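You operate a simulated robot arm through the tools that you are given. There is no shell and no other tool. Be economical: measure what you need, move in short steps, check, and stop when the job is done.

You run a simulated robot arm. Do the job below in one go: nothing can be reset, and whatever is moved stays where it is left.

TASK
Cure the pink disc on HIGH in the curing box.
Fine: open the drawer again after, leave the disc in it and turn the purple dial off; the other discs stay as they are.

The check looks at the end state, three seconds after you hand in, the way a careful person would. Anything else that was tipped, shoved, dropped, spilled or broken makes it a failure.

THE ROBOT
A 6-joint arm with a two-finger parallel gripper, fixed in place. Base frame: the origin is at the foot of the arm, x ahead of it, y to its left, z up; the work surface is at about z = 0. Units: m, rad, N and s.
With the tool pointing down near the work surface it reaches from about 0.14 to 0.58 m from the base axis. Its first joint turns from -1.152 to 1.152 rad. Payload 2.1 kg.
The TCP is the grasp point between the finger pads, 0.03 m short of the fingertips. In the tool frame z runs along the fingers and y along their closing line. Largest opening 0.094 m; finger width 0.028, thickness 0.01; the body of the gripper, 0.05 by 0.096 m, starts 0.055 m behind the TCP.
Orientation is that of the tool frame in the base frame, as a unit quaternion [w, x, y, z]. With the fingers straight down and closing along the base's y, the tool's x points along the base's -x, its y along +y and its z along -z.

THE INTERFACE
- The arm moves only by the tool send_rows. Its argument "steps" is a list of rows, each an object (a shift or turn left out is 0, a gripper value left out holds the last) with "xyz": the shift along the tool's x, y, z in units of 500 mm (1.0 is 500 mm), a list of three; "angular": the turn, a rotation vector about the tool's x, y, z in units of 60 degrees (1.0 is 60 degrees), a list of three; "gripper": the closure in counts, from 0 (fully open) to 255 (shut). In form: [{"xyz": [tx, ty, tz], "angular": [rx, ry, rz], "gripper": gripper}, ...]. A call has 1 to 8 rows; each row is the pose to reach, as a shift and turn from the pose commanded when the call began, along the tool's axes at that moment. A call with a number of a shift or a turn outside -1 to 1 is refused whole. A row lasts 0.2 s, in which the tool goes at most 0.05 m and 0.15 rad; a call with a longer step from one row to the next is refused whole, and so is a gripper value outside its range. A pose out of reach is approached as far as the arm can. The call stops where the force on the tool passes 40 N (or 10 N more than at its start, if that is more) or the arm is blocked; 0.2 s more then pass. The fingers move at their own pace (about 0.072 m/s each) and stop on an object; they squeeze with about 24 N. The grip force told is the motor's: it shows also when the fingers shut on nothing. Time passes only in rows, and 0.2 s behind the last, so rows that repeat a pose let the fingers close. It gives the time, the measured TCP pose, the force on the tool (base axes), the opening and the grip force at its end, in the units of the frame above (readings bear some noise), with the torque about the TCP (base axes, N m) and any sound that the robot's microphone picked up.
- Cameras (640 x 400 px; columns grow to the right, rows downward): "scene" is fixed at [0.0798, -0.3951, 0.4942]; the picture's right is [0.51, -0.86, 0.00], its down [-0.42, -0.25, -0.88] and it looks along [0.75, 0.44, -0.48] (base axes); focal length 276 px, centre (320, 200). "wrist" rides on the gripper at [0.076, 0.014, -0.102] in the tool frame; the picture's right is [-0.18, 0.98, 0.00], its down [-0.75, -0.14, -0.64] and it looks along [-0.63, -0.12, 0.77] (tool axes); focal length 243 px, centre (320, 200). There is no depth. A picture from a camera that has moved, and an enlarged one, comes with that camera's place and axes in the base frame and with its lens.
- get_image(camera): a new picture of that camera. It takes no simulated time.
- enlarge(camera, box): a new picture of the part [left, top, right, bottom] of that camera's present view, enlarged. It takes no simulated time.
- job_done(): hands the job in; it is judged then, once.

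Go step by step. Nothing tells you positions but the pictures and the camera data: compare them with the known pose of the tool, close in by small moves and look again before you grip or let go. The budget is 120 turns and 64 pictures, counting those below and the enlarged ones. Unless the task says otherwise, let go and move clear before handing in, and close with one line.

The tools are called as a command line: name --argument value ..., lists and objects as JSON in quotes. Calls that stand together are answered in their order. send_rows: Moves the arm, as the interface text tells. Its arguments: {"type":"object","properties":{"steps":{"type":"array","items":{"type":"object","properties":{"xyz":{"type":"array","items":{"type":"number"}},"angular":{"type":"array","items":{"type":"number"}},"gripper":{"type":"number"}}}}},"required":["steps"]} The other tools are called the same way: get_image (camera) takes a picture; enlarge (camera, box) takes an enlarged picture of a part of a camera's view; job_done () hands the job in.

At the start:

```text
t: 0.0
ee_pos: [0.2726, -0.1117, 0.3591]
tcp_rot: [0.0, 0.0, 1.0, 0.0]
contact_force: [0.0, 0.0, 0.5]
torque: [0.02, 0.01, 0.01]
opening: 0.0937
finger_force: 0.0
```

scene: 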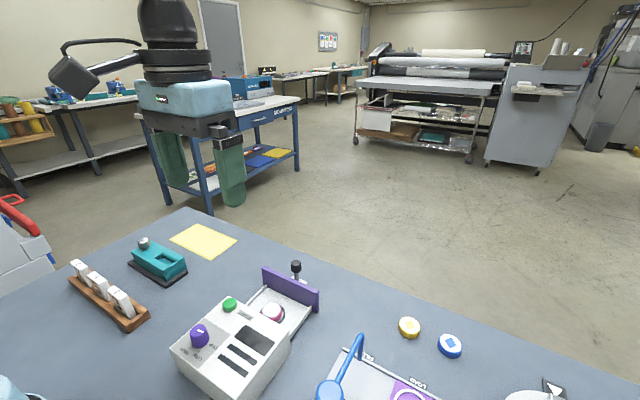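
wrist: 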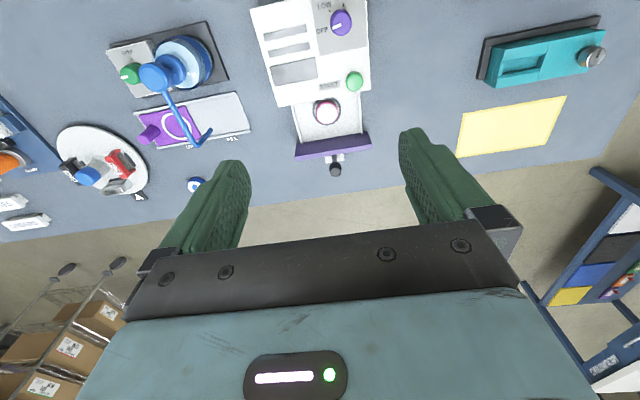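

I see a curing box with an open drawer holding a pinkish disc, a purple dial and a green button. I'll look closer first.

enlarge --camera "scene" --box '[160, 240, 340, 400]'

enlarge --camera "wrist" --box '[230, 0, 410, 190]'

enlarge --camera "scene" --box '[300, 300, 600, 400]'

```text
2.50 times, centred on (250, 320) of scene
camera zoom: at [0.0798, -0.3951, 0.4942], right [0.51, -0.86, 0.0], down [-0.42, -0.25, -0.88], along [0.75, 0.44, -0.48], focal length 690 px, centre (495, -100)
```

zoom: 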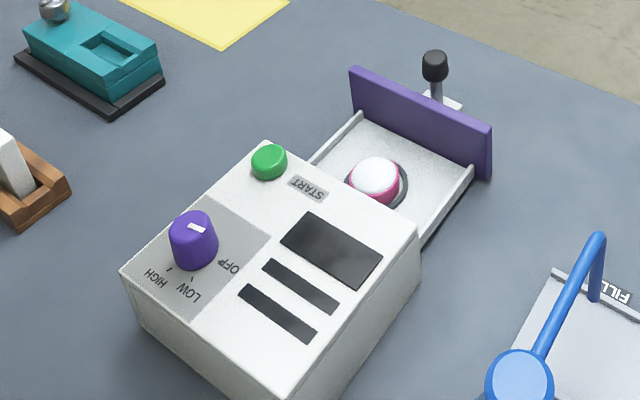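

```text
2.11 times, centred on (320, 95) of wrist
camera zoom: at [0.197, -0.0973, 0.4606], right [0.18, 0.98, 0.0], down [0.75, -0.14, 0.64], along [0.63, -0.12, -0.77], focal length 511 px, centre (320, 421)
```

zoom: 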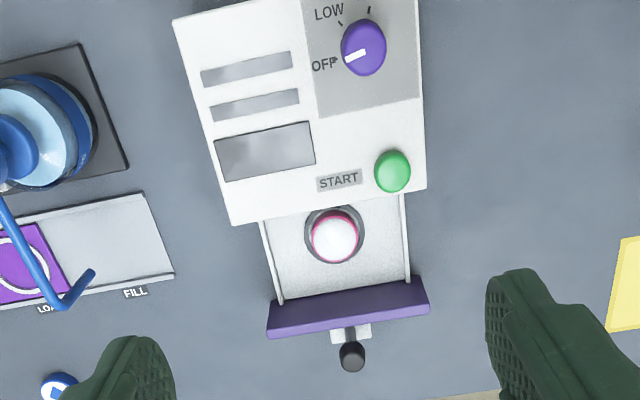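

```text
2.13 times, centred on (450, 350) of scene
camera zoom: at [0.0798, -0.3951, 0.4942], right [0.51, -0.86, 0.0], down [-0.42, -0.25, -0.88], along [0.75, 0.44, -0.48], focal length 589 px, centre (43, -120)
```

zoom: 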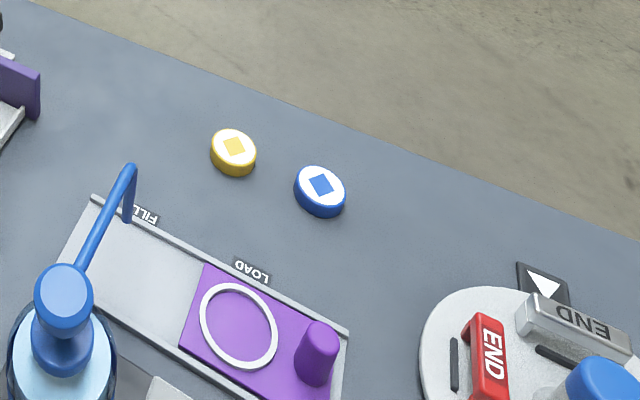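

The box lies square to the base axes, with its front at about x=0.318. I put the drawer handle at about (0.45,-0.116,0.07) and the dial at about (0.228,-0.077,0.085), pointing to OFF. Next I move above the dial to see it better.

send_rows --steps '[{"xyz": [0.022, 0.018, 0.08]}, {"xyz": [0.045, 0.035, 0.16]}, {"xyz": [0.067, 0.053, 0.24]}, {"xyz": [0.089, 0.07, 0.318]}, {"xyz": [0.089, 0.07, 0.318]}]'

enlarge --camera "wrist" --box '[200, 20, 440, 200]'

get_image --camera "scene"

```text
t: 1.2
ee_pos: [0.229, -0.0755, 0.1993]
tcp_rot: [0.0, 0.001, 1.0, 0.0]
contact_force: [0.4, -0.3, -0.1]
torque: [-0.03, 0.01, 0.0]
opening: 0.0939
finger_force: 0.0
```

```text
2.22 times, centred on (320, 110) of wrist
camera zoom: at [0.1548, -0.0612, 0.3025], right [0.19, 0.98, 0.0], down [0.75, -0.14, 0.64], along [0.63, -0.12, -0.77], focal length 539 px, centre (320, 400)
```

zoom: 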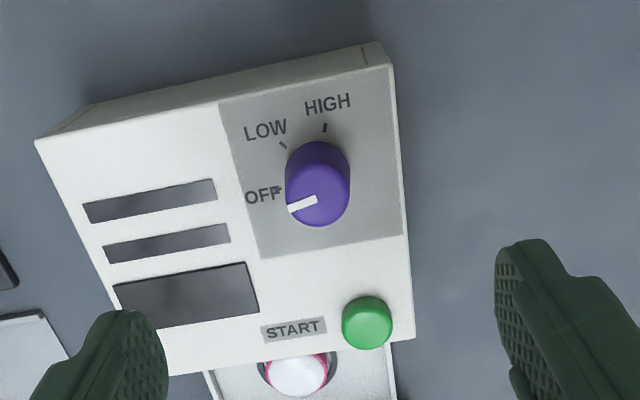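

```text
57 pictures are left
```

scene: 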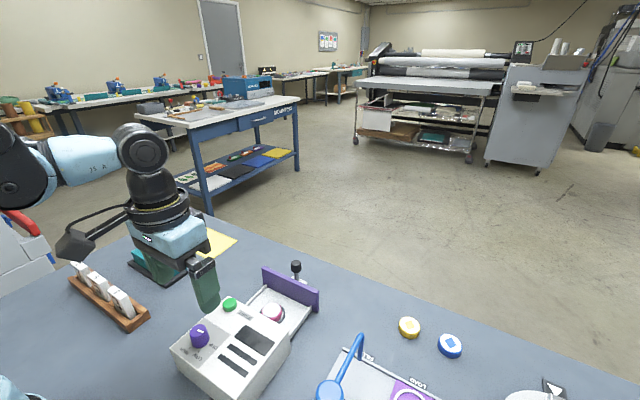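

The dial centre is at about (0.230,-0.076), its top near z=0.085, and OFF to HIGH is about 117° clockwise seen from above. I turn the tool back 60° first, with the fingers part closed.

send_rows --steps '[{"angular": [0, 0, -0.125], "gripper": 105}, {"angular": [0, 0, -0.25]}, {"angular": [0, 0, -0.375]}, {"angular": [0, 0, -0.5]}, {"angular": [0, 0, -0.625]}, {"angular": [0, 0, -0.75]}, {"angular": [0, 0, -0.875]}, {"angular": [0, 0, -1.0]}]'

enlarge --camera "wrist" --box '[200, 20, 440, 200]'

```text
t: 3.0
ee_pos: [0.2275, -0.0763, 0.2016]
tcp_rot: [0.0, -0.501, 0.866, 0.0]
contact_force: [-0.5, 0.1, 0.4]
torque: [0.01, 0.02, 0.0]
opening: 0.0552
finger_force: 0.0
```

```text
2.22 times, centred on (320, 110) of wrist
camera zoom: at [0.1789, -0.1358, 0.3019], right [-0.76, 0.65, 0.0], down [0.5, 0.58, 0.64], along [0.42, 0.49, -0.77], focal length 539 px, centre (320, 400)
```

zoom: 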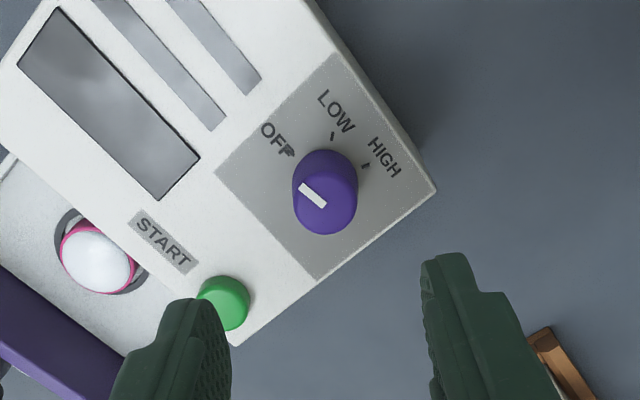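

The fingers straddle the dial and clear the START button. I descend to grip height, then close.

send_rows --steps '[{"xyz": [0, 0, 0.07]}, {"xyz": [0, 0, 0.14]}, {"xyz": [0, 0, 0.19]}, {"xyz": [0, 0, 0.216]}, {"xyz": [0, 0, 0.216]}, {"xyz": [0, 0, 0.216], "gripper": 255}, {"xyz": [0, 0, 0.216]}, {"xyz": [0, 0, 0.216]}]'

```text
t: 4.1
ee_pos: [0.2286, -0.0782, 0.094]
tcp_rot: [0.0, -0.5, 0.866, 0.001]
contact_force: [-1.6, 1.1, 8.2]
torque: [-0.05, -0.26, 0.02]
opening: 0.0542
finger_force: 0.1
stopped in row 5: the force on the tool passed its limit at 63 N (the readings are from after the stop); the commanded pose is now the measured one
```

The tool met the box near fingertip height 0.064, so the top is higher than I estimated. I check the view.

enlarge --camera "scene" --box '[130, 200, 350, 400]'

get_image --camera "wrist"

```text
2.00 times, centred on (240, 300) of scene
camera zoom: at [0.0798, -0.3951, 0.4942], right [0.51, -0.86, 0.0], down [-0.42, -0.25, -0.88], along [0.75, 0.44, -0.48], focal length 552 px, centre (480, 0)
```

zoom: 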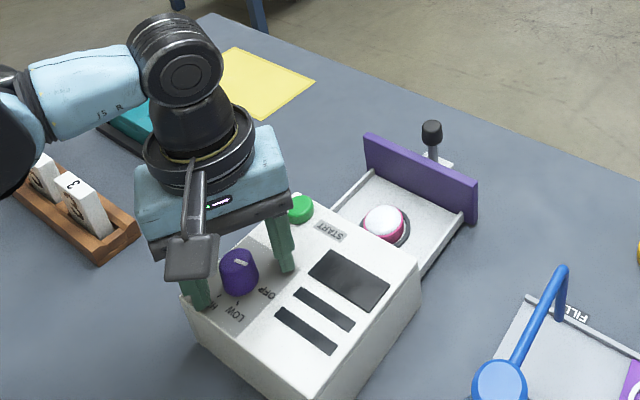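

```text
54 pictures are left
camera wrist: at [0.1798, -0.1371, 0.1957], right [-0.76, 0.65, 0.0], down [0.5, 0.58, 0.64], along [0.42, 0.49, -0.77], focal length 243 px, centre (320, 200)
```

wrist: 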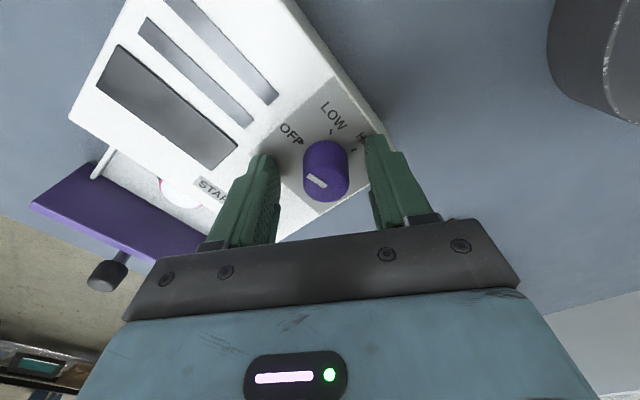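

The fingertips are just resting on the top panel. I lift 3 mm, centre slightly and close on the dial.

send_rows --steps '[{"xyz": [0, 0, -0.006]}, {"xyz": [-0.005, 0.001, -0.007]}, {"xyz": [-0.005, 0.001, -0.007], "gripper": 255}, {"xyz": [-0.005, 0.001, -0.007]}, {"xyz": [-0.005, 0.001, -0.007]}, {"xyz": [-0.005, 0.001, -0.007]}]'

```text
t: 5.5
ee_pos: [0.2273, -0.0762, 0.0993]
tcp_rot: [-0.002, -0.5, 0.866, 0.004]
contact_force: [-22.0, 18.3, 11.2]
torque: [0.69, 0.47, -0.02]
opening: 0.0272
finger_force: 44.8
```

The dial is held (27 mm) but with a sideways load, so I relieve it by shifting along the closing line.

send_rows --steps '[{"xyz": [0, 0.003, 0]}, {"xyz": [0, 0.004, 0]}]'

```text
t: 6.1
ee_pos: [0.2289, -0.0747, 0.0975]
tcp_rot: [-0.002, -0.5, 0.866, 0.004]
contact_force: [-14.1, 16.4, 18.0]
torque: [1.0, 0.45, -0.04]
opening: 0.0272
finger_force: 44.7
```

There is still some load, so I relieve a bit more.

send_rows --steps '[{"xyz": [-0.001, 0.003, -0.002]}, {"xyz": [-0.001, 0.005, -0.003]}]'

```text
t: 6.7
ee_pos: [0.2288, -0.0741, 0.0982]
tcp_rot: [-0.001, -0.5, 0.866, -0.001]
contact_force: [2.7, -2.0, -28.1]
torque: [0.04, -0.1, 0.04]
opening: 0.0273
finger_force: 44.9
```

Sideways load is gone; I lower about 1 mm to take off the upward pull and start turning toward HIGH.

send_rows --steps '[{"xyz": [0, 0, 0.0018]}, {"xyz": [0, 0, 0.0018], "angular": [0, 0, 0.1]}, {"xyz": [0, 0, 0.0018], "angular": [0, 0, 0.2]}, {"xyz": [0, 0, 0.0018], "angular": [0, 0, 0.3]}, {"xyz": [0, 0, 0.0018], "angular": [0, 0, 0.4]}]'

enlarge --camera "wrist" --box '[240, 80, 440, 230]'

```text
t: 7.9
ee_pos: [0.2275, -0.0755, 0.0978]
tcp_rot: [0.0, -0.308, 0.951, -0.003]
contact_force: [17.4, -21.3, 10.2]
torque: [-1.01, 0.29, 0.05]
opening: 0.0274
finger_force: 45.6
```

```text
2.67 times, centred on (340, 155) of wrist
camera zoom: at [0.1585, -0.1072, 0.1999], right [-0.43, 0.9, -0.01], down [0.69, 0.33, 0.64], along [0.58, 0.27, -0.77], focal length 647 px, centre (267, 320)
```

zoom: 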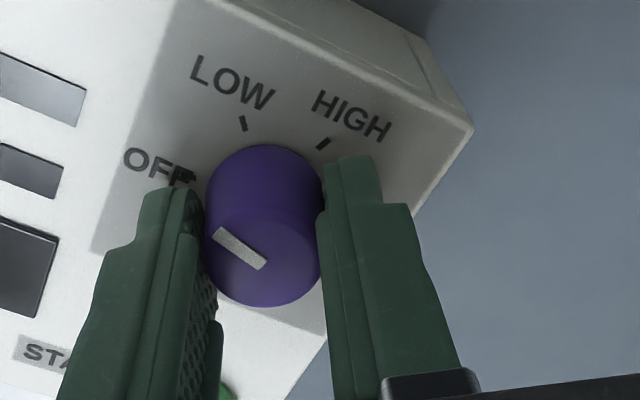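

The dial is turning with the tool, about 20° so far. I correct the sideways load and carry on.

send_rows --steps '[{"xyz": [0, -0.003, -0.0008], "angular": [0, 0, 0.0]}, {"xyz": [0, -0.004, -0.0008], "angular": [0, 0, 0.1]}, {"xyz": [0, -0.004, -0.0008], "angular": [0, 0, 0.2]}, {"xyz": [0, -0.004, -0.0008], "angular": [0, 0, 0.3]}, {"xyz": [0, -0.004, -0.0008], "angular": [0, 0, 0.4]}]'

```text
t: 9.1
ee_pos: [0.2283, -0.0756, 0.0993]
tcp_rot: [0.0, -0.103, 0.995, -0.002]
contact_force: [12.7, -18.4, -28.2]
torque: [-0.39, -0.61, 0.06]
opening: 0.0275
finger_force: 44.9
```

I correct the load again and continue.

send_rows --steps '[{"xyz": [-0.001, -0.003, 0.002], "angular": [0, 0, 0.0]}, {"xyz": [-0.001, -0.003, 0.002], "angular": [0, 0, 0.1]}, {"xyz": [-0.001, -0.003, 0.002], "angular": [0, 0, 0.2]}, {"xyz": [-0.001, -0.003, 0.002], "angular": [0, 0, 0.3]}, {"xyz": [-0.001, -0.003, 0.002], "angular": [0, 0, 0.4]}]'

enlarge --camera "wrist" --box '[240, 80, 440, 230]'

```text
t: 10.3
ee_pos: [0.2273, -0.0766, 0.0976]
tcp_rot: [0.0, 0.105, 0.995, 0.0]
contact_force: [-4.9, -2.3, 44.9]
torque: [-0.08, 0.26, 0.01]
opening: 0.0274
finger_force: 45.0
```

```text
2.67 times, centred on (340, 155) of wrist
camera zoom: at [0.158, -0.0464, 0.1994], right [0.39, 0.92, 0.0], down [0.71, -0.3, 0.64], along [0.59, -0.25, -0.77], focal length 647 px, centre (267, 320)
```

zoom: 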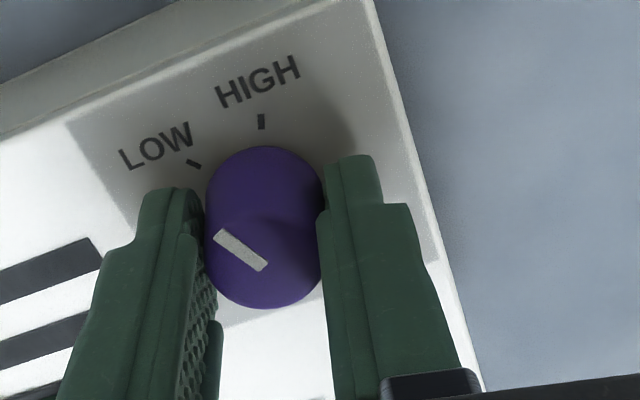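

There is no slip; the dial has turned about 72°, with about 46° to go. I ease up and continue.

send_rows --steps '[{"xyz": [0, 0, -0.0012]}, {"xyz": [0, 0, -0.0012], "angular": [0, 0, 0.1]}, {"xyz": [0, 0, -0.0012], "angular": [0, 0, 0.2]}, {"xyz": [0, 0, -0.0012], "angular": [0, 0, 0.3]}, {"xyz": [0, 0, -0.0012], "angular": [0, 0, 0.4]}]'

```text
t: 11.5
ee_pos: [0.2289, -0.0763, 0.0979]
tcp_rot: [0.001, 0.31, 0.951, -0.003]
contact_force: [6.4, -20.0, -9.1]
torque: [-0.26, 0.17, 0.0]
opening: 0.0274
finger_force: 44.9
```

About 96° done. I go on with roughly 21° more.

send_rows --steps '[{"xyz": [-0.002, -0.002, 0]}, {"xyz": [-0.002, -0.002, 0], "angular": [0, 0, 0.1]}, {"xyz": [-0.002, -0.002, 0], "angular": [0, 0, 0.2]}, {"xyz": [-0.002, -0.002, 0], "angular": [0, 0, 0.3]}, {"xyz": [-0.002, -0.002, 0], "angular": [0, 0, 0.36]}]'

enlarge --camera "wrist" --box '[240, 80, 440, 230]'

```text
t: 12.7
ee_pos: [0.2285, -0.078, 0.0969]
tcp_rot: [-0.003, 0.482, 0.876, -0.001]
contact_force: [-14.2, -10.4, -3.4]
torque: [0.77, 1.09, 0.03]
opening: 0.0272
finger_force: 45.2
```

```text
2.67 times, centred on (340, 155) of wrist
camera zoom: at [0.2006, -0.0054, 0.1995], right [0.93, 0.37, -0.01], down [0.29, -0.71, 0.64], along [0.23, -0.6, -0.77], focal length 647 px, centre (267, 320)
```

zoom: 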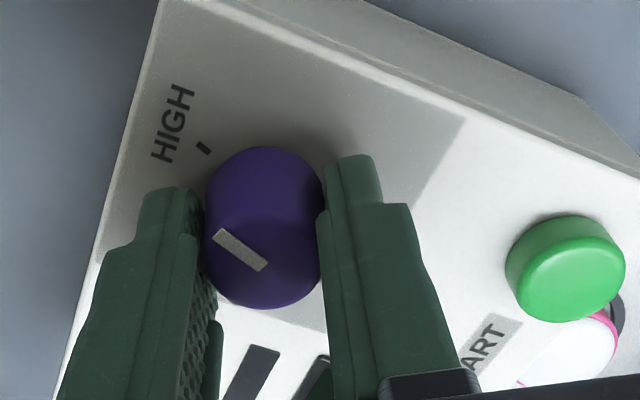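

The pointer is within a few degrees of HIGH. I turn 4° more, release, rise and look.

send_rows --steps '[{"xyz": [0.001, -0.001, 0], "angular": [0, 0, 0.07]}, {"xyz": [0.001, -0.001, 0], "angular": [0, 0, 0.07]}, {"xyz": [0.001, -0.001, 0], "angular": [0, 0, 0.07], "gripper": 110}, {"xyz": [0.001, -0.001, 0], "angular": [0, 0, 0.07]}, {"xyz": [0.001, -0.001, 0], "angular": [0, 0, 0.07]}, {"xyz": [0.001, -0.001, -0.05], "angular": [0, 0, 0.07]}, {"xyz": [0.001, -0.001, -0.13], "angular": [0, 0, 0.07]}, {"xyz": [0.001, -0.001, -0.2], "angular": [0, 0, 0.07]}]'

enlarge --camera "wrist" --box '[200, 20, 440, 200]'

enlarge --camera "scene" --box '[160, 260, 340, 400]'

```text
t: 14.5
ee_pos: [0.2296, -0.0781, 0.1981]
tcp_rot: [-0.001, 0.513, 0.858, 0.0]
contact_force: [0.1, -0.1, -0.4]
torque: [-0.02, 0.01, -0.02]
opening: 0.0536
finger_force: 0.0
```

```text
2.22 times, centred on (320, 110) of wrist
camera zoom: at [0.2062, -0.0038, 0.3001], right [0.95, 0.3, 0.0], down [0.23, -0.73, 0.64], along [0.19, -0.61, -0.77], focal length 539 px, centre (320, 400)
```

zoom: 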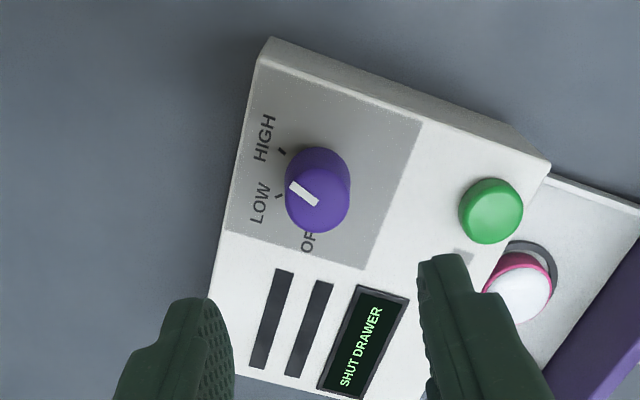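

```text
2.86 times, centred on (250, 330) of scene
camera zoom: at [0.0798, -0.3951, 0.4942], right [0.51, -0.86, 0.0], down [-0.42, -0.25, -0.88], along [0.75, 0.44, -0.48], focal length 789 px, centre (520, -171)
```

zoom: 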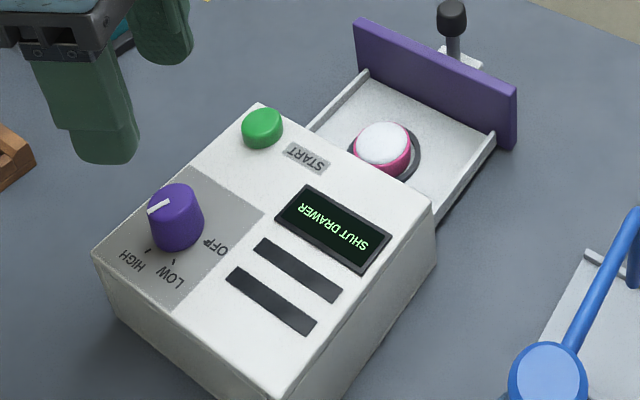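

The dial stands on HIGH and the display reads "SHUT DRAWER". Next I go over the drawer handle, squaring the tool up again.

send_rows --steps '[{"xyz": [-0.033, 0.042, 0], "angular": [0, 0, -0.129]}, {"xyz": [-0.066, 0.083, 0], "angular": [0, 0, -0.258]}, {"xyz": [-0.1, 0.125, 0], "angular": [0, 0, -0.386]}, {"xyz": [-0.133, 0.167, 0], "angular": [0, 0, -0.515]}, {"xyz": [-0.166, 0.209, 0], "angular": [0, 0, -0.644]}, {"xyz": [-0.2, 0.25, 0], "angular": [0, 0, -0.773]}, {"xyz": [-0.233, 0.292, 0], "angular": [0, 0, -0.9]}, {"xyz": [-0.266, 0.334, 0], "angular": [0, 0, -1.0]}]'

get_image --camera "wrist"

enlarge --camera "scene" --box '[200, 220, 380, 350]'

```text
t: 16.3
ee_pos: [0.4394, -0.1152, 0.1963]
tcp_rot: [-0.001, 0.015, 1.0, 0.0]
contact_force: [1.1, -0.7, 0.6]
torque: [-0.01, 0.0, 0.0]
opening: 0.0534
finger_force: 0.1
```

```text
48 pictures are left
camera wrist: at [0.3634, -0.0979, 0.2979], right [0.21, 0.98, 0.0], down [0.75, -0.16, 0.64], along [0.63, -0.14, -0.77], focal length 243 px, centre (320, 200)
```

wrist: 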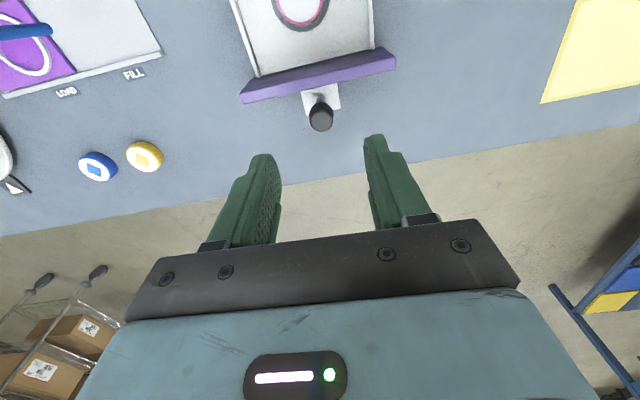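

```text
3.08 times, centred on (290, 285) of scene
camera zoom: at [0.0798, -0.3951, 0.4942], right [0.51, -0.86, 0.0], down [-0.42, -0.25, -0.88], along [0.75, 0.44, -0.48], focal length 849 px, centre (412, -62)
```

zoom: 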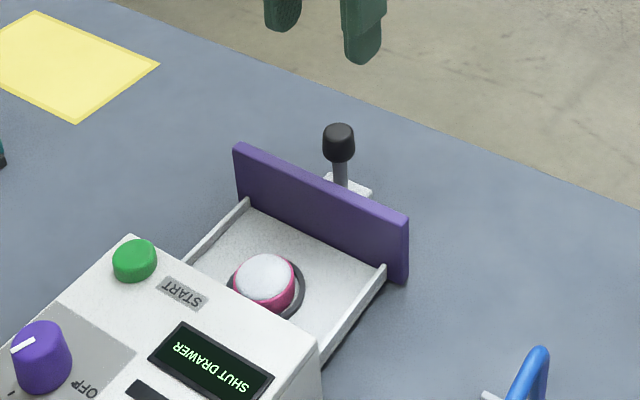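

The handle cap top is at about (0.4515,-0.117,0.080) on a post clear of the drawer front. I descend astride it to TCP z=0.07 and close.

send_rows --steps '[{"xyz": [-0.024, -0.003, 0.05]}, {"xyz": [-0.024, -0.003, 0.13]}, {"xyz": [-0.024, -0.003, 0.2]}, {"xyz": [-0.024, -0.003, 0.25]}, {"xyz": [-0.024, -0.003, 0.25]}]'

get_image --camera "wrist"

enlarge --camera "scene" --box '[200, 220, 380, 350]'

```text
t: 17.5
ee_pos: [0.4518, -0.117, 0.0728]
tcp_rot: [-0.002, 0.017, 1.0, 0.0]
contact_force: [0.1, -0.8, -1.2]
torque: [0.02, 0.02, 0.0]
opening: 0.0534
finger_force: 0.1
```

```text
46 pictures are left
camera wrist: at [0.3758, -0.0998, 0.1749], right [0.22, 0.98, 0.0], down [0.75, -0.17, 0.64], along [0.63, -0.14, -0.77], focal length 243 px, centre (320, 200)
```

wrist: 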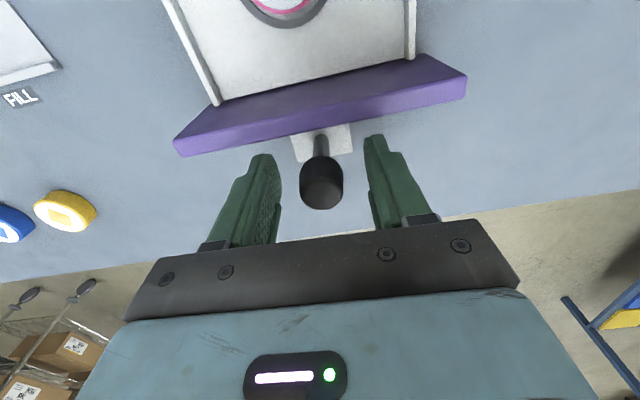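

```text
3.08 times, centred on (290, 285) of scene
camera zoom: at [0.0798, -0.3951, 0.4942], right [0.51, -0.86, 0.0], down [-0.42, -0.25, -0.88], along [0.75, 0.44, -0.48], focal length 849 px, centre (412, -62)
```

zoom: 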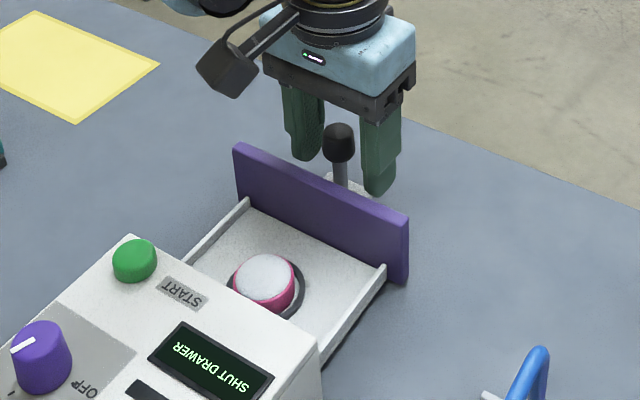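

Fingers are astride the handle and clear of the drawer front. I close on it.

send_rows --steps '[{"gripper": 255}, {"xyz": [0, 0, 0]}, {"xyz": [0, 0, 0]}, {"xyz": [0, 0, 0]}]'

```text
t: 18.5
ee_pos: [0.4514, -0.1151, 0.0739]
tcp_rot: [-0.001, 0.015, 1.0, 0.002]
contact_force: [0.0, 16.6, -7.3]
torque: [0.09, -0.04, -0.05]
opening: 0.0234
finger_force: 45.0
```

The handle is gripped. I relieve the small y load and push the drawer in (−x) gently.

send_rows --steps '[{"xyz": [0, 0.003, 0]}, {"xyz": [0.03, 0.003, 0]}, {"xyz": [0.06, 0.003, 0]}, {"xyz": [0.09, 0.003, 0]}, {"xyz": [0.11, 0.003, 0]}, {"xyz": [0.13, 0.003, 0]}]'

get_image --camera "scene"

```text
t: 19.9
ee_pos: [0.3838, -0.1153, 0.0733]
tcp_rot: [-0.001, 0.016, 1.0, 0.0]
contact_force: [0.5, 2.8, 10.2]
torque: [0.16, 0.11, 0.0]
opening: 0.0231
finger_force: 44.6
```

```text
44 pictures are left
```

scene: 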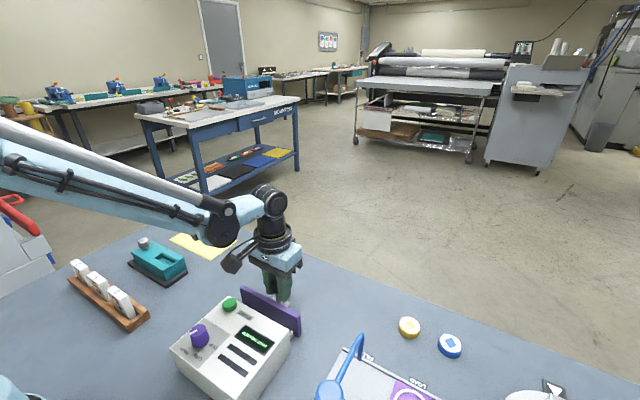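

The drawer slides smoothly and is nearly shut. I keep pushing in small steps until it stops.

send_rows --steps '[{"xyz": [0.01, 0, 0]}, {"xyz": [0.02, 0, 0]}, {"xyz": [0.03, 0, 0]}, {"xyz": [0.04, 0, 0]}, {"xyz": [0.05, 0, 0]}, {"xyz": [0.06, 0, 0]}]'

enlarge --camera "scene" --box '[160, 260, 340, 400]'

```text
t: 21.4
ee_pos: [0.357, -0.1145, 0.0743]
tcp_rot: [0.002, 0.017, 1.0, -0.004]
contact_force: [1.3, -1.2, -2.1]
torque: [-0.02, 0.28, 0.01]
opening: 0.0236
finger_force: 44.4
stopped in row 6: the force on the tool passed its limit at 42 N (the readings are from after the stop); the commanded pose is now the measured one
```

```text
2.86 times, centred on (250, 330) of scene
camera zoom: at [0.0799, -0.3951, 0.4942], right [0.51, -0.86, 0.0], down [-0.42, -0.25, -0.88], along [0.75, 0.44, -0.48], focal length 789 px, centre (520, -171)
```

zoom: 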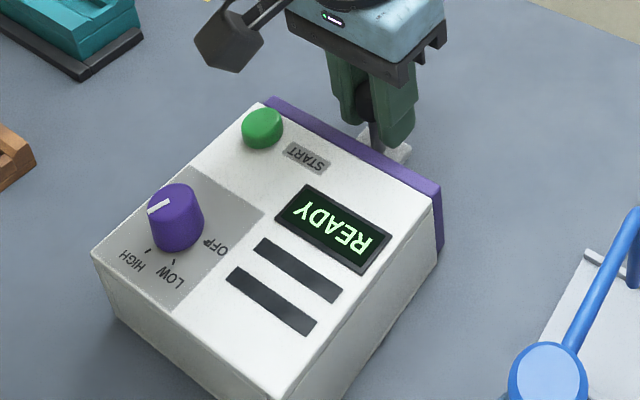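

The display says READY. I release the handle, rise, close the fingers and move above the START button at about (0.306,-0.065).

send_rows --steps '[{"gripper": 110}, {"xyz": [0, 0, 0]}, {"xyz": [0, 0, -0.06]}, {"xyz": [0, 0, -0.13]}, {"xyz": [0, 0, -0.2], "gripper": 255}, {"xyz": [0.05, 0.05, -0.2]}, {"xyz": [0.102, 0.1, -0.2]}, {"xyz": [0.102, 0.1, -0.2]}]'

get_image --camera "wrist"

enlarge --camera "scene" --box '[160, 260, 340, 400]'

```text
t: 23.1
ee_pos: [0.3061, -0.0643, 0.1714]
tcp_rot: [0.003, 0.017, 1.0, -0.005]
contact_force: [-0.4, -1.1, -0.9]
torque: [0.02, -0.02, -0.01]
opening: 0.0
finger_force: 24.5
```

```text
42 pictures are left
camera wrist: at [0.2315, -0.0448, 0.2734], right [0.22, 0.98, -0.01], down [0.75, -0.16, 0.65], along [0.63, -0.15, -0.76], focal length 243 px, centre (320, 200)
```

wrist: 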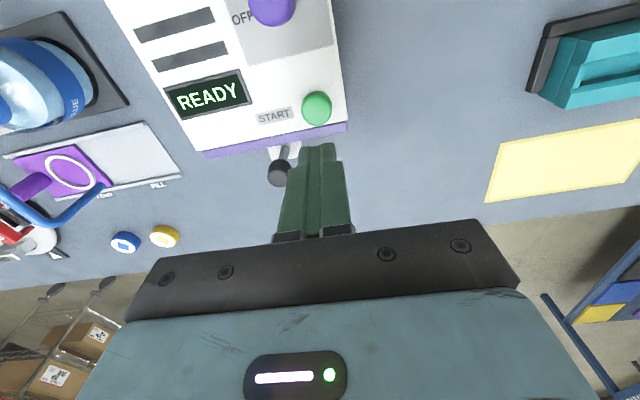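

```text
2.86 times, centred on (250, 330) of scene
camera zoom: at [0.0798, -0.3951, 0.4942], right [0.51, -0.86, 0.0], down [-0.42, -0.25, -0.88], along [0.75, 0.44, -0.48], focal length 789 px, centre (520, -171)
```

zoom: 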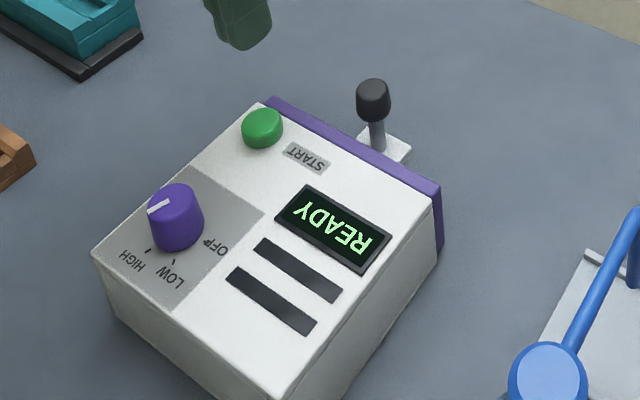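

The button centre is at about (0.301,-0.066). I centre on it and descend, pressing in small steps at the end.

send_rows --steps '[{"xyz": [0.01, -0.003, 0.06]}, {"xyz": [0.01, -0.003, 0.11]}, {"xyz": [0.01, -0.003, 0.13]}, {"xyz": [0.01, -0.003, 0.138]}, {"xyz": [0.01, -0.003, 0.142]}]'

enlarge --camera "scene" --box '[160, 260, 340, 400]'

```text
t: 24.4
ee_pos: [0.3035, -0.0656, 0.1016]
tcp_rot: [0.002, 0.016, 1.0, -0.004]
contact_force: [-0.3, -0.9, 2.1]
torque: [-0.02, 0.04, -0.01]
opening: 0.0002
finger_force: 24.2
heard: click
```

```text
2.86 times, centred on (250, 330) of scene
camera zoom: at [0.0798, -0.3951, 0.4942], right [0.51, -0.86, 0.0], down [-0.42, -0.25, -0.88], along [0.75, 0.44, -0.48], focal length 789 px, centre (520, -171)
```

zoom: 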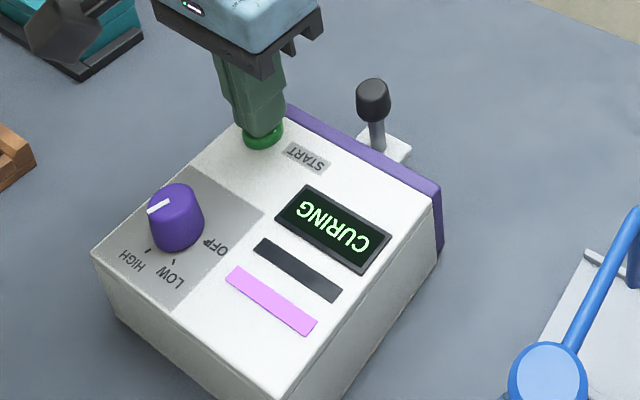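

A click, and the display reads CURING. I lift off the button and wait, moving back above the handle.

send_rows --steps '[{"xyz": [0, 0, -0.06]}, {"xyz": [0, 0, -0.14]}, {"xyz": [-0.05, -0.05, -0.14], "gripper": 110}, {"xyz": [-0.106, -0.099, -0.14]}, {"xyz": [-0.106, -0.099, -0.14]}, {"xyz": [-0.106, -0.099, -0.14]}, {"xyz": [-0.106, -0.099, -0.14]}, {"xyz": [-0.106, -0.099, -0.14]}]'

enlarge --camera "scene" --box '[160, 260, 340, 400]'

```text
t: 26.1
ee_pos: [0.3537, -0.1139, 0.1725]
tcp_rot: [0.002, 0.017, 1.0, -0.005]
contact_force: [-0.9, -0.5, -0.2]
torque: [0.02, -0.02, -0.01]
opening: 0.0535
finger_force: 0.0
```

```text
2.86 times, centred on (250, 330) of scene
camera zoom: at [0.0798, -0.3951, 0.4942], right [0.51, -0.86, 0.0], down [-0.42, -0.25, -0.88], along [0.75, 0.44, -0.48], focal length 789 px, centre (520, -171)
```

zoom: 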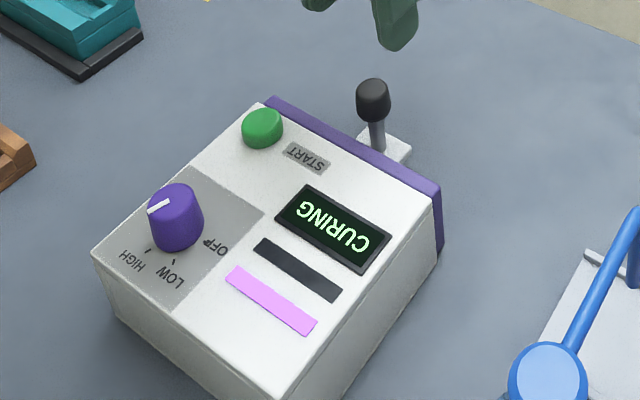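

It is curing still; I wait for a sound.

send_rows --steps '[{"xyz": [0, 0, 0]}, {"xyz": [0, 0, 0]}, {"xyz": [0, 0, 0]}, {"xyz": [0, 0, 0]}, {"xyz": [0, 0, 0]}, {"xyz": [0, 0, 0]}, {"xyz": [0, 0, 0]}, {"xyz": [0, 0, 0]}]'

send_rows --steps '[{"xyz": [0, 0, 0]}, {"xyz": [0, 0, 0]}, {"xyz": [0, 0, 0]}, {"xyz": [0, 0, 0]}, {"xyz": [0, 0, 0]}, {"xyz": [0, 0, 0]}, {"xyz": [0, 0, 0]}, {"xyz": [0, 0, 0]}]'

send_rows --steps '[{"xyz": [0, 0, 0]}, {"xyz": [0, 0, 0]}, {"xyz": [0, 0, 0]}, {"xyz": [0, 0, 0]}, {"xyz": [0, 0, 0]}, {"xyz": [0, 0, 0]}, {"xyz": [0, 0, 0]}, {"xyz": [0, 0, 0]}]'

enlarge --camera "scene" --box '[160, 260, 340, 400]'

```text
t: 27.9
ee_pos: [0.3536, -0.1138, 0.1729]
tcp_rot: [0.002, 0.016, 1.0, -0.004]
contact_force: [0.0, 0.1, 0.5]
torque: [0.03, -0.02, -0.02]
opening: 0.0534
finger_force: 0.1
```

```text
t: 29.8
ee_pos: [0.3531, -0.1141, 0.1722]
tcp_rot: [0.002, 0.017, 1.0, -0.004]
contact_force: [0.1, 0.2, -0.1]
torque: [-0.01, -0.02, -0.02]
opening: 0.0535
finger_force: 0.0
```

```text
t: 31.6
ee_pos: [0.3544, -0.1151, 0.1725]
tcp_rot: [0.003, 0.017, 1.0, -0.005]
contact_force: [0.0, -0.1, -0.4]
torque: [-0.04, -0.02, 0.0]
opening: 0.0533
finger_force: 0.1
```

```text
2.86 times, centred on (250, 330) of scene
camera zoom: at [0.0798, -0.3951, 0.4942], right [0.51, -0.86, 0.0], down [-0.42, -0.25, -0.88], along [0.75, 0.44, -0.48], focal length 789 px, centre (520, -171)
```

zoom: 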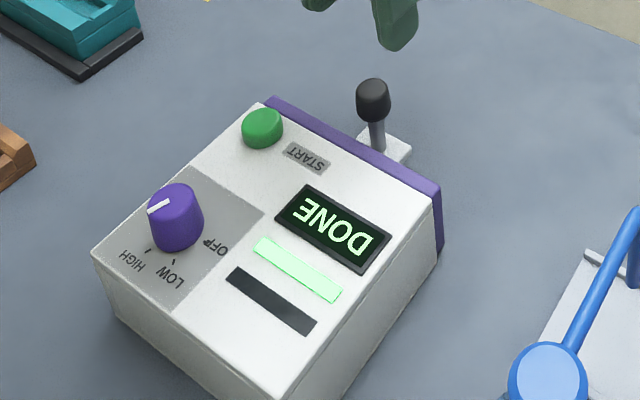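

The display reads DONE. I go down onto the handle and grip it.

send_rows --steps '[{"xyz": [-0.007, 0, 0.07]}, {"xyz": [-0.007, 0, 0.14]}, {"xyz": [-0.007, 0, 0.197]}, {"xyz": [-0.007, 0, 0.197]}, {"xyz": [-0.007, 0, 0.197], "gripper": 255}, {"xyz": [-0.007, 0, 0.197]}, {"xyz": [-0.007, 0, 0.197]}, {"xyz": [-0.007, 0, 0.197]}]'

```text
t: 33.4
ee_pos: [0.3576, -0.1144, 0.0732]
tcp_rot: [0.003, 0.016, 1.0, -0.004]
contact_force: [0.4, 18.6, -19.5]
torque: [0.08, -0.11, -0.05]
opening: 0.0236
finger_force: 45.2
```

The handle is gripped; I pull it open in modest steps.

send_rows --steps '[{"xyz": [-0.02, 0.003, 0]}, {"xyz": [-0.045, 0.003, 0]}, {"xyz": [-0.07, 0.003, 0]}, {"xyz": [-0.095, 0.003, 0]}, {"xyz": [-0.12, 0.003, 0]}, {"xyz": [-0.145, 0.003, 0]}, {"xyz": [-0.165, 0.003, 0]}, {"xyz": [-0.18, 0.003, 0]}]'

enlarge --camera "scene" --box '[160, 240, 340, 400]'

```text
t: 33.8
ee_pos: [0.3655, -0.116, 0.0736]
tcp_rot: [0.003, 0.016, 1.0, -0.003]
contact_force: [-0.3, 0.8, -5.2]
torque: [-0.03, 0.02, -0.04]
opening: 0.0236
finger_force: 45.1
stopped in row 2: the force on the tool passed its limit at 40 N (the readings are from after the stop); the commanded pose is now the measured one
```

```text
2.50 times, centred on (250, 320) of scene
camera zoom: at [0.0798, -0.3951, 0.4942], right [0.51, -0.86, 0.0], down [-0.42, -0.25, -0.88], along [0.75, 0.44, -0.48], focal length 690 px, centre (495, -100)
```

zoom: 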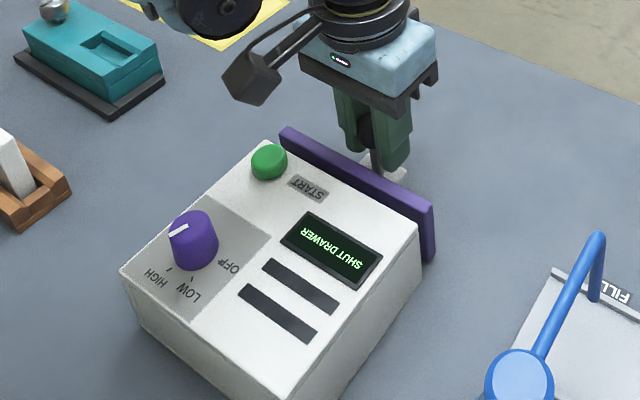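

The latch let go and the drawer is coming out. I keep pulling gently.

send_rows --steps '[{"xyz": [-0.01, 0, 0]}, {"xyz": [-0.03, 0, 0]}, {"xyz": [-0.05, 0, 0]}, {"xyz": [-0.07, 0, 0]}, {"xyz": [-0.09, 0, 0]}, {"xyz": [-0.11, 0, 0]}, {"xyz": [-0.13, 0, 0]}, {"xyz": [-0.15, 0, 0]}]'

```text
t: 35.4
ee_pos: [0.4292, -0.115, 0.0722]
tcp_rot: [0.002, 0.015, 1.0, 0.0]
contact_force: [0.7, 1.1, -5.9]
torque: [-0.03, 0.08, -0.04]
opening: 0.0237
finger_force: 45.1
stopped in row 8: the force on the tool passed its limit at 41 N (the readings are from after the stop); the commanded pose is now the measured one
```

send_rows --steps '[{"xyz": [-0.008, 0, 0]}, {"xyz": [-0.016, 0, 0]}, {"xyz": [-0.024, 0, 0]}, {"xyz": [-0.032, 0, 0]}, {"xyz": [-0.04, 0, 0]}, {"xyz": [-0.044, 0, 0]}]'

enlarge --camera "scene" --box '[160, 240, 340, 400]'

```text
t: 36.8
ee_pos: [0.4517, -0.1154, 0.0722]
tcp_rot: [0.003, 0.014, 1.0, 0.002]
contact_force: [-0.8, 16.7, -26.8]
torque: [0.11, -0.3, -0.06]
opening: 0.0239
finger_force: 44.9
```

```text
2.50 times, centred on (250, 320) of scene
camera zoom: at [0.08, -0.3951, 0.4941], right [0.51, -0.86, 0.0], down [-0.42, -0.25, -0.88], along [0.75, 0.44, -0.48], focal length 690 px, centre (495, -100)
```

zoom: 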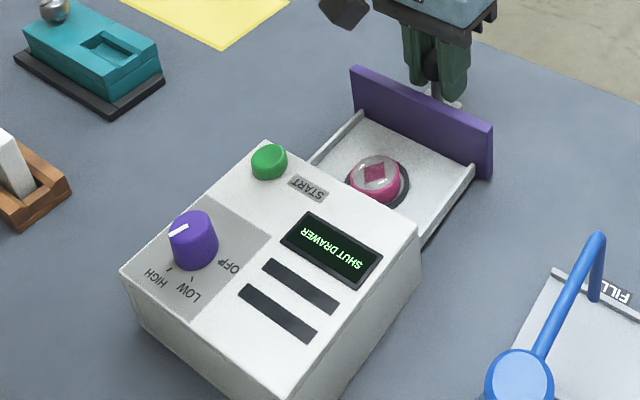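

The drawer is fully open and the disc now shows a clear cured top. I release the handle and rise.

send_rows --steps '[{"xyz": [0, 0.002, 0.0], "gripper": 105}, {"xyz": [0, 0.002, 0]}, {"xyz": [0, 0.002, 0]}, {"xyz": [0, 0.002, -0.06]}, {"xyz": [0, 0.002, -0.14]}, {"xyz": [0, 0.002, -0.22]}, {"xyz": [0, 0.002, -0.252]}]'

```text
t: 38.4
ee_pos: [0.451, -0.1132, 0.1992]
tcp_rot: [0.002, 0.015, 1.0, 0.0]
contact_force: [0.6, 0.8, -0.2]
torque: [0.04, -0.01, 0.01]
opening: 0.0553
finger_force: 0.1
```

Now I go above the dial, turned +60° so that I can turn it back to OFF.

send_rows --steps '[{"xyz": [0.056, 0.0076, 0], "angular": [0, 0, 0.125]}, {"xyz": [0.112, 0.0152, 0], "angular": [0, 0, 0.25]}, {"xyz": [0.168, 0.0228, 0], "angular": [0, 0, 0.375]}, {"xyz": [0.224, 0.0305, 0], "angular": [0, 0, 0.5]}, {"xyz": [0.28, 0.038, 0], "angular": [0, 0, 0.625]}, {"xyz": [0.335, 0.0457, 0], "angular": [0, 0, 0.75]}, {"xyz": [0.391, 0.053, 0], "angular": [0, 0, 0.875]}, {"xyz": [0.447, 0.061, 0], "angular": [0, 0, 1.0]}]'

enlarge --camera "wrist" --box '[200, 20, 440, 200]'

```text
t: 40.2
ee_pos: [0.2299, -0.077, 0.1974]
tcp_rot: [0.002, 0.514, 0.858, 0.001]
contact_force: [-0.3, 0.5, 0.7]
torque: [-0.01, -0.01, 0.03]
opening: 0.0553
finger_force: 0.0
```

```text
2.22 times, centred on (320, 110) of wrist
camera zoom: at [0.2063, -0.0032, 0.2991], right [0.95, 0.3, 0.01], down [0.23, -0.73, 0.64], along [0.2, -0.61, -0.77], focal length 539 px, centre (320, 400)
```

zoom: 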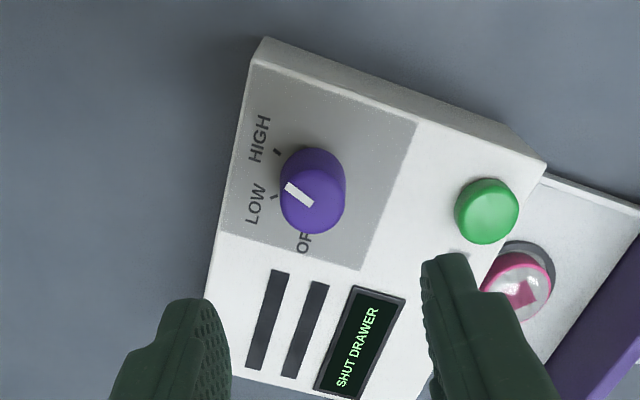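

The dial is centred between the fingers. I descend to the proven grip height and close.

send_rows --steps '[{"xyz": [0, -0.003, 0.07]}, {"xyz": [0, -0.003, 0.14]}, {"xyz": [0, -0.003, 0.18]}, {"xyz": [0, -0.003, 0.199]}, {"xyz": [0, -0.003, 0.199]}, {"xyz": [0, -0.003, 0.199], "gripper": 255}, {"xyz": [0, -0.003, 0.199]}, {"xyz": [0, -0.003, 0.199]}]'

send_rows --steps '[{"xyz": [0, 0, 0]}]'

```text
t: 42.0
ee_pos: [0.2277, -0.0779, 0.0988]
tcp_rot: [0.002, 0.513, 0.859, 0.002]
contact_force: [-0.9, -3.2, -8.7]
torque: [0.01, 0.09, 0.1]
opening: 0.0273
finger_force: 45.1
```

```text
t: 42.4
ee_pos: [0.2283, -0.0774, 0.0976]
tcp_rot: [0.002, 0.513, 0.858, 0.002]
contact_force: [-3.8, -3.1, -14.2]
torque: [-0.12, 0.06, 0.08]
opening: 0.0273
finger_force: 45.2
```

The dial is well gripped with little load, so I turn it back toward OFF.

send_rows --steps '[{"xyz": [0, 0, 0.0005], "angular": [0, 0, -0.1]}, {"xyz": [0, 0, 0.0005], "angular": [0, 0, -0.2]}, {"xyz": [0, 0, 0.0005], "angular": [0, 0, -0.3]}, {"xyz": [0, 0, 0.0005], "angular": [0, 0, -0.4]}]'

```text
t: 43.4
ee_pos: [0.2284, -0.0783, 0.0979]
tcp_rot: [0.001, 0.323, 0.947, 0.003]
contact_force: [-10.4, 18.7, 23.6]
torque: [0.51, 0.15, 0.0]
opening: 0.0275
finger_force: 45.1
```

send_rows --steps '[{"xyz": [0.002, 0.0015, -0.0006]}, {"xyz": [0.002, 0.0015, -0.0006], "angular": [0, 0, -0.1]}, {"xyz": [0.002, 0.0015, -0.0006], "angular": [0, 0, -0.2]}, {"xyz": [0.002, 0.0015, -0.0006], "angular": [0, 0, -0.3]}, {"xyz": [0.002, 0.0015, -0.0006], "angular": [0, 0, -0.4]}]'

```text
t: 44.6
ee_pos: [0.2288, -0.0767, 0.0974]
tcp_rot: [0.005, 0.118, 0.993, 0.003]
contact_force: [13.4, 18.9, -32.6]
torque: [0.51, -0.07, -0.01]
opening: 0.0272
finger_force: 44.6
```

send_rows --steps '[{"xyz": [-0.001, 0.003, 0.0008]}, {"xyz": [-0.001, 0.003, 0.0008], "angular": [0, 0, -0.1]}, {"xyz": [-0.001, 0.003, 0.0008], "angular": [0, 0, -0.2]}, {"xyz": [-0.001, 0.003, 0.0008], "angular": [0, 0, -0.3]}, {"xyz": [-0.001, 0.003, 0.0008], "angular": [0, 0, -0.4]}]'

```text
t: 45.8
ee_pos: [0.2279, -0.0755, 0.0976]
tcp_rot: [0.003, -0.091, 0.996, 0.001]
contact_force: [1.1, 14.2, -7.5]
torque: [0.42, -0.78, -0.04]
opening: 0.027
finger_force: 44.8
```

send_rows --steps '[{"xyz": [0, 0.002, 0]}, {"xyz": [0, 0.002, 0], "angular": [0, 0, -0.1]}, {"xyz": [0, 0.002, 0], "angular": [0, 0, -0.2]}, {"xyz": [0, 0.002, 0], "angular": [0, 0, -0.3]}, {"xyz": [0, 0.002, 0], "angular": [0, 0, -0.4]}]'

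enlarge --camera "wrist" --box '[240, 80, 440, 230]'

```text
t: 47.0
ee_pos: [0.2282, -0.0745, 0.0982]
tcp_rot: [0.001, -0.297, 0.955, 0.0]
contact_force: [-6.4, 12.5, 7.7]
torque: [0.15, 0.62, -0.04]
opening: 0.0272
finger_force: 45.3
```

```text
2.67 times, centred on (340, 155) of wrist
camera zoom: at [0.1578, -0.1065, 0.1993], right [-0.4, 0.91, 0.0], down [0.7, 0.31, 0.64], along [0.59, 0.26, -0.76], focal length 647 px, centre (267, 320)
```

zoom: 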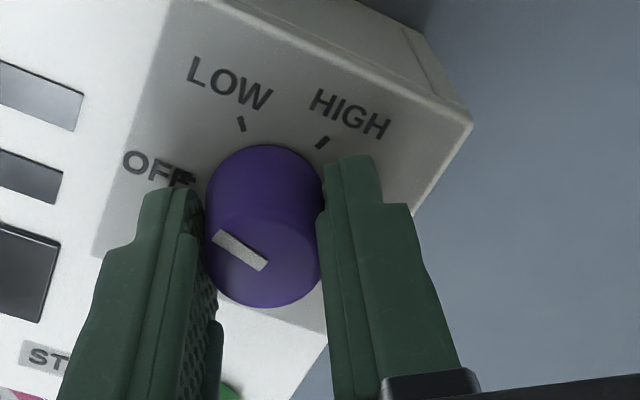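

About 96° back, no slip; about 20° remains.

send_rows --steps '[{"xyz": [0, 0.002, 0]}, {"xyz": [0, 0.002, 0], "angular": [0, 0, -0.1]}, {"xyz": [0, 0.002, 0], "angular": [0, 0, -0.2]}, {"xyz": [0, 0.002, 0], "angular": [0, 0, -0.3]}, {"xyz": [0, 0.002, 0], "angular": [0, 0, -0.335]}, {"xyz": [0, 0.002, 0], "angular": [0, 0, -0.335]}]'

enlarge --camera "scene" --box '[160, 240, 340, 400]'

```text
t: 48.4
ee_pos: [0.2289, -0.0751, 0.0984]
tcp_rot: [0.002, -0.458, 0.889, -0.001]
contact_force: [-4.8, 4.1, 8.2]
torque: [0.4, -0.05, 0.0]
opening: 0.0271
finger_force: 45.3
```

```text
2.50 times, centred on (250, 320) of scene
camera zoom: at [0.0798, -0.3951, 0.4942], right [0.51, -0.86, 0.0], down [-0.42, -0.25, -0.88], along [0.75, 0.44, -0.48], focal length 690 px, centre (495, -100)
```

zoom: 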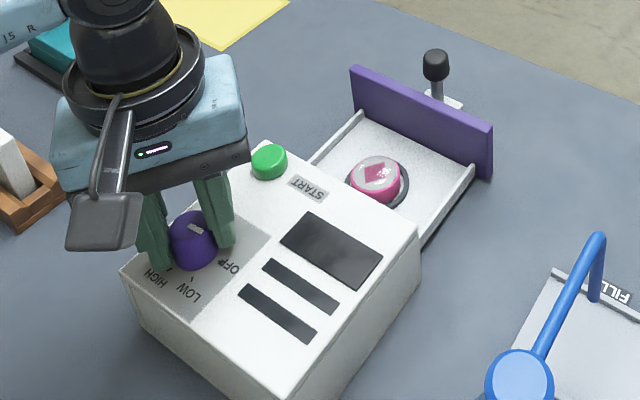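

The display has gone dark, so the dial is at OFF. I release, rise and check.

send_rows --steps '[{"gripper": 100}, {"xyz": [0, 0, 0]}, {"xyz": [0, 0, 0]}, {"xyz": [0, 0, -0.06]}, {"xyz": [0, 0, -0.14]}, {"xyz": [0, 0, -0.22]}]'

enlarge --camera "wrist" --box '[200, 20, 440, 200]'

get_image --camera "scene"

```text
t: 49.8
ee_pos: [0.227, -0.0721, 0.2066]
tcp_rot: [0.002, -0.457, 0.89, -0.001]
contact_force: [-0.3, -0.5, -0.8]
torque: [-0.01, 0.01, 0.02]
opening: 0.0573
finger_force: 0.0
```

```text
2.22 times, centred on (320, 110) of wrist
camera zoom: at [0.1706, -0.1268, 0.3087], right [-0.69, 0.72, 0.0], down [0.55, 0.53, 0.65], along [0.47, 0.44, -0.76], focal length 539 px, centre (320, 400)
```

zoom: 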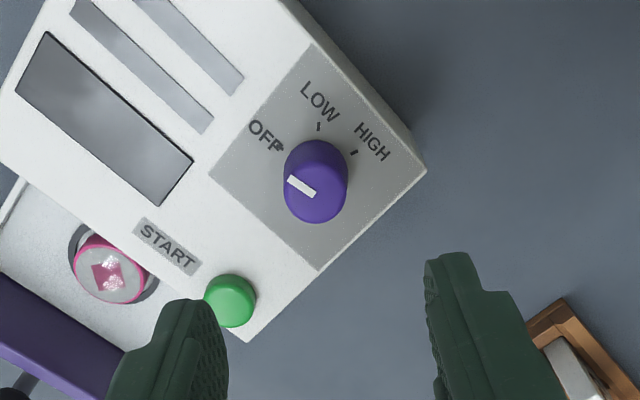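

```text
31 pictures are left
```

scene: 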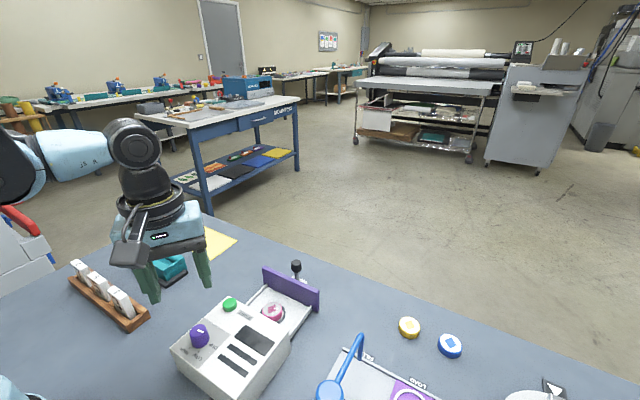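

The dial is at OFF with the display dark, the drawer is open with the cured pink disc in it, and the other discs are where they were. The arm is clear, so I hand in.

job_done

```text
The job is handed in.
```

The pink disc was cured on HIGH and is in the open drawer. The purple dial is back at OFF, and the other discs were not touched.
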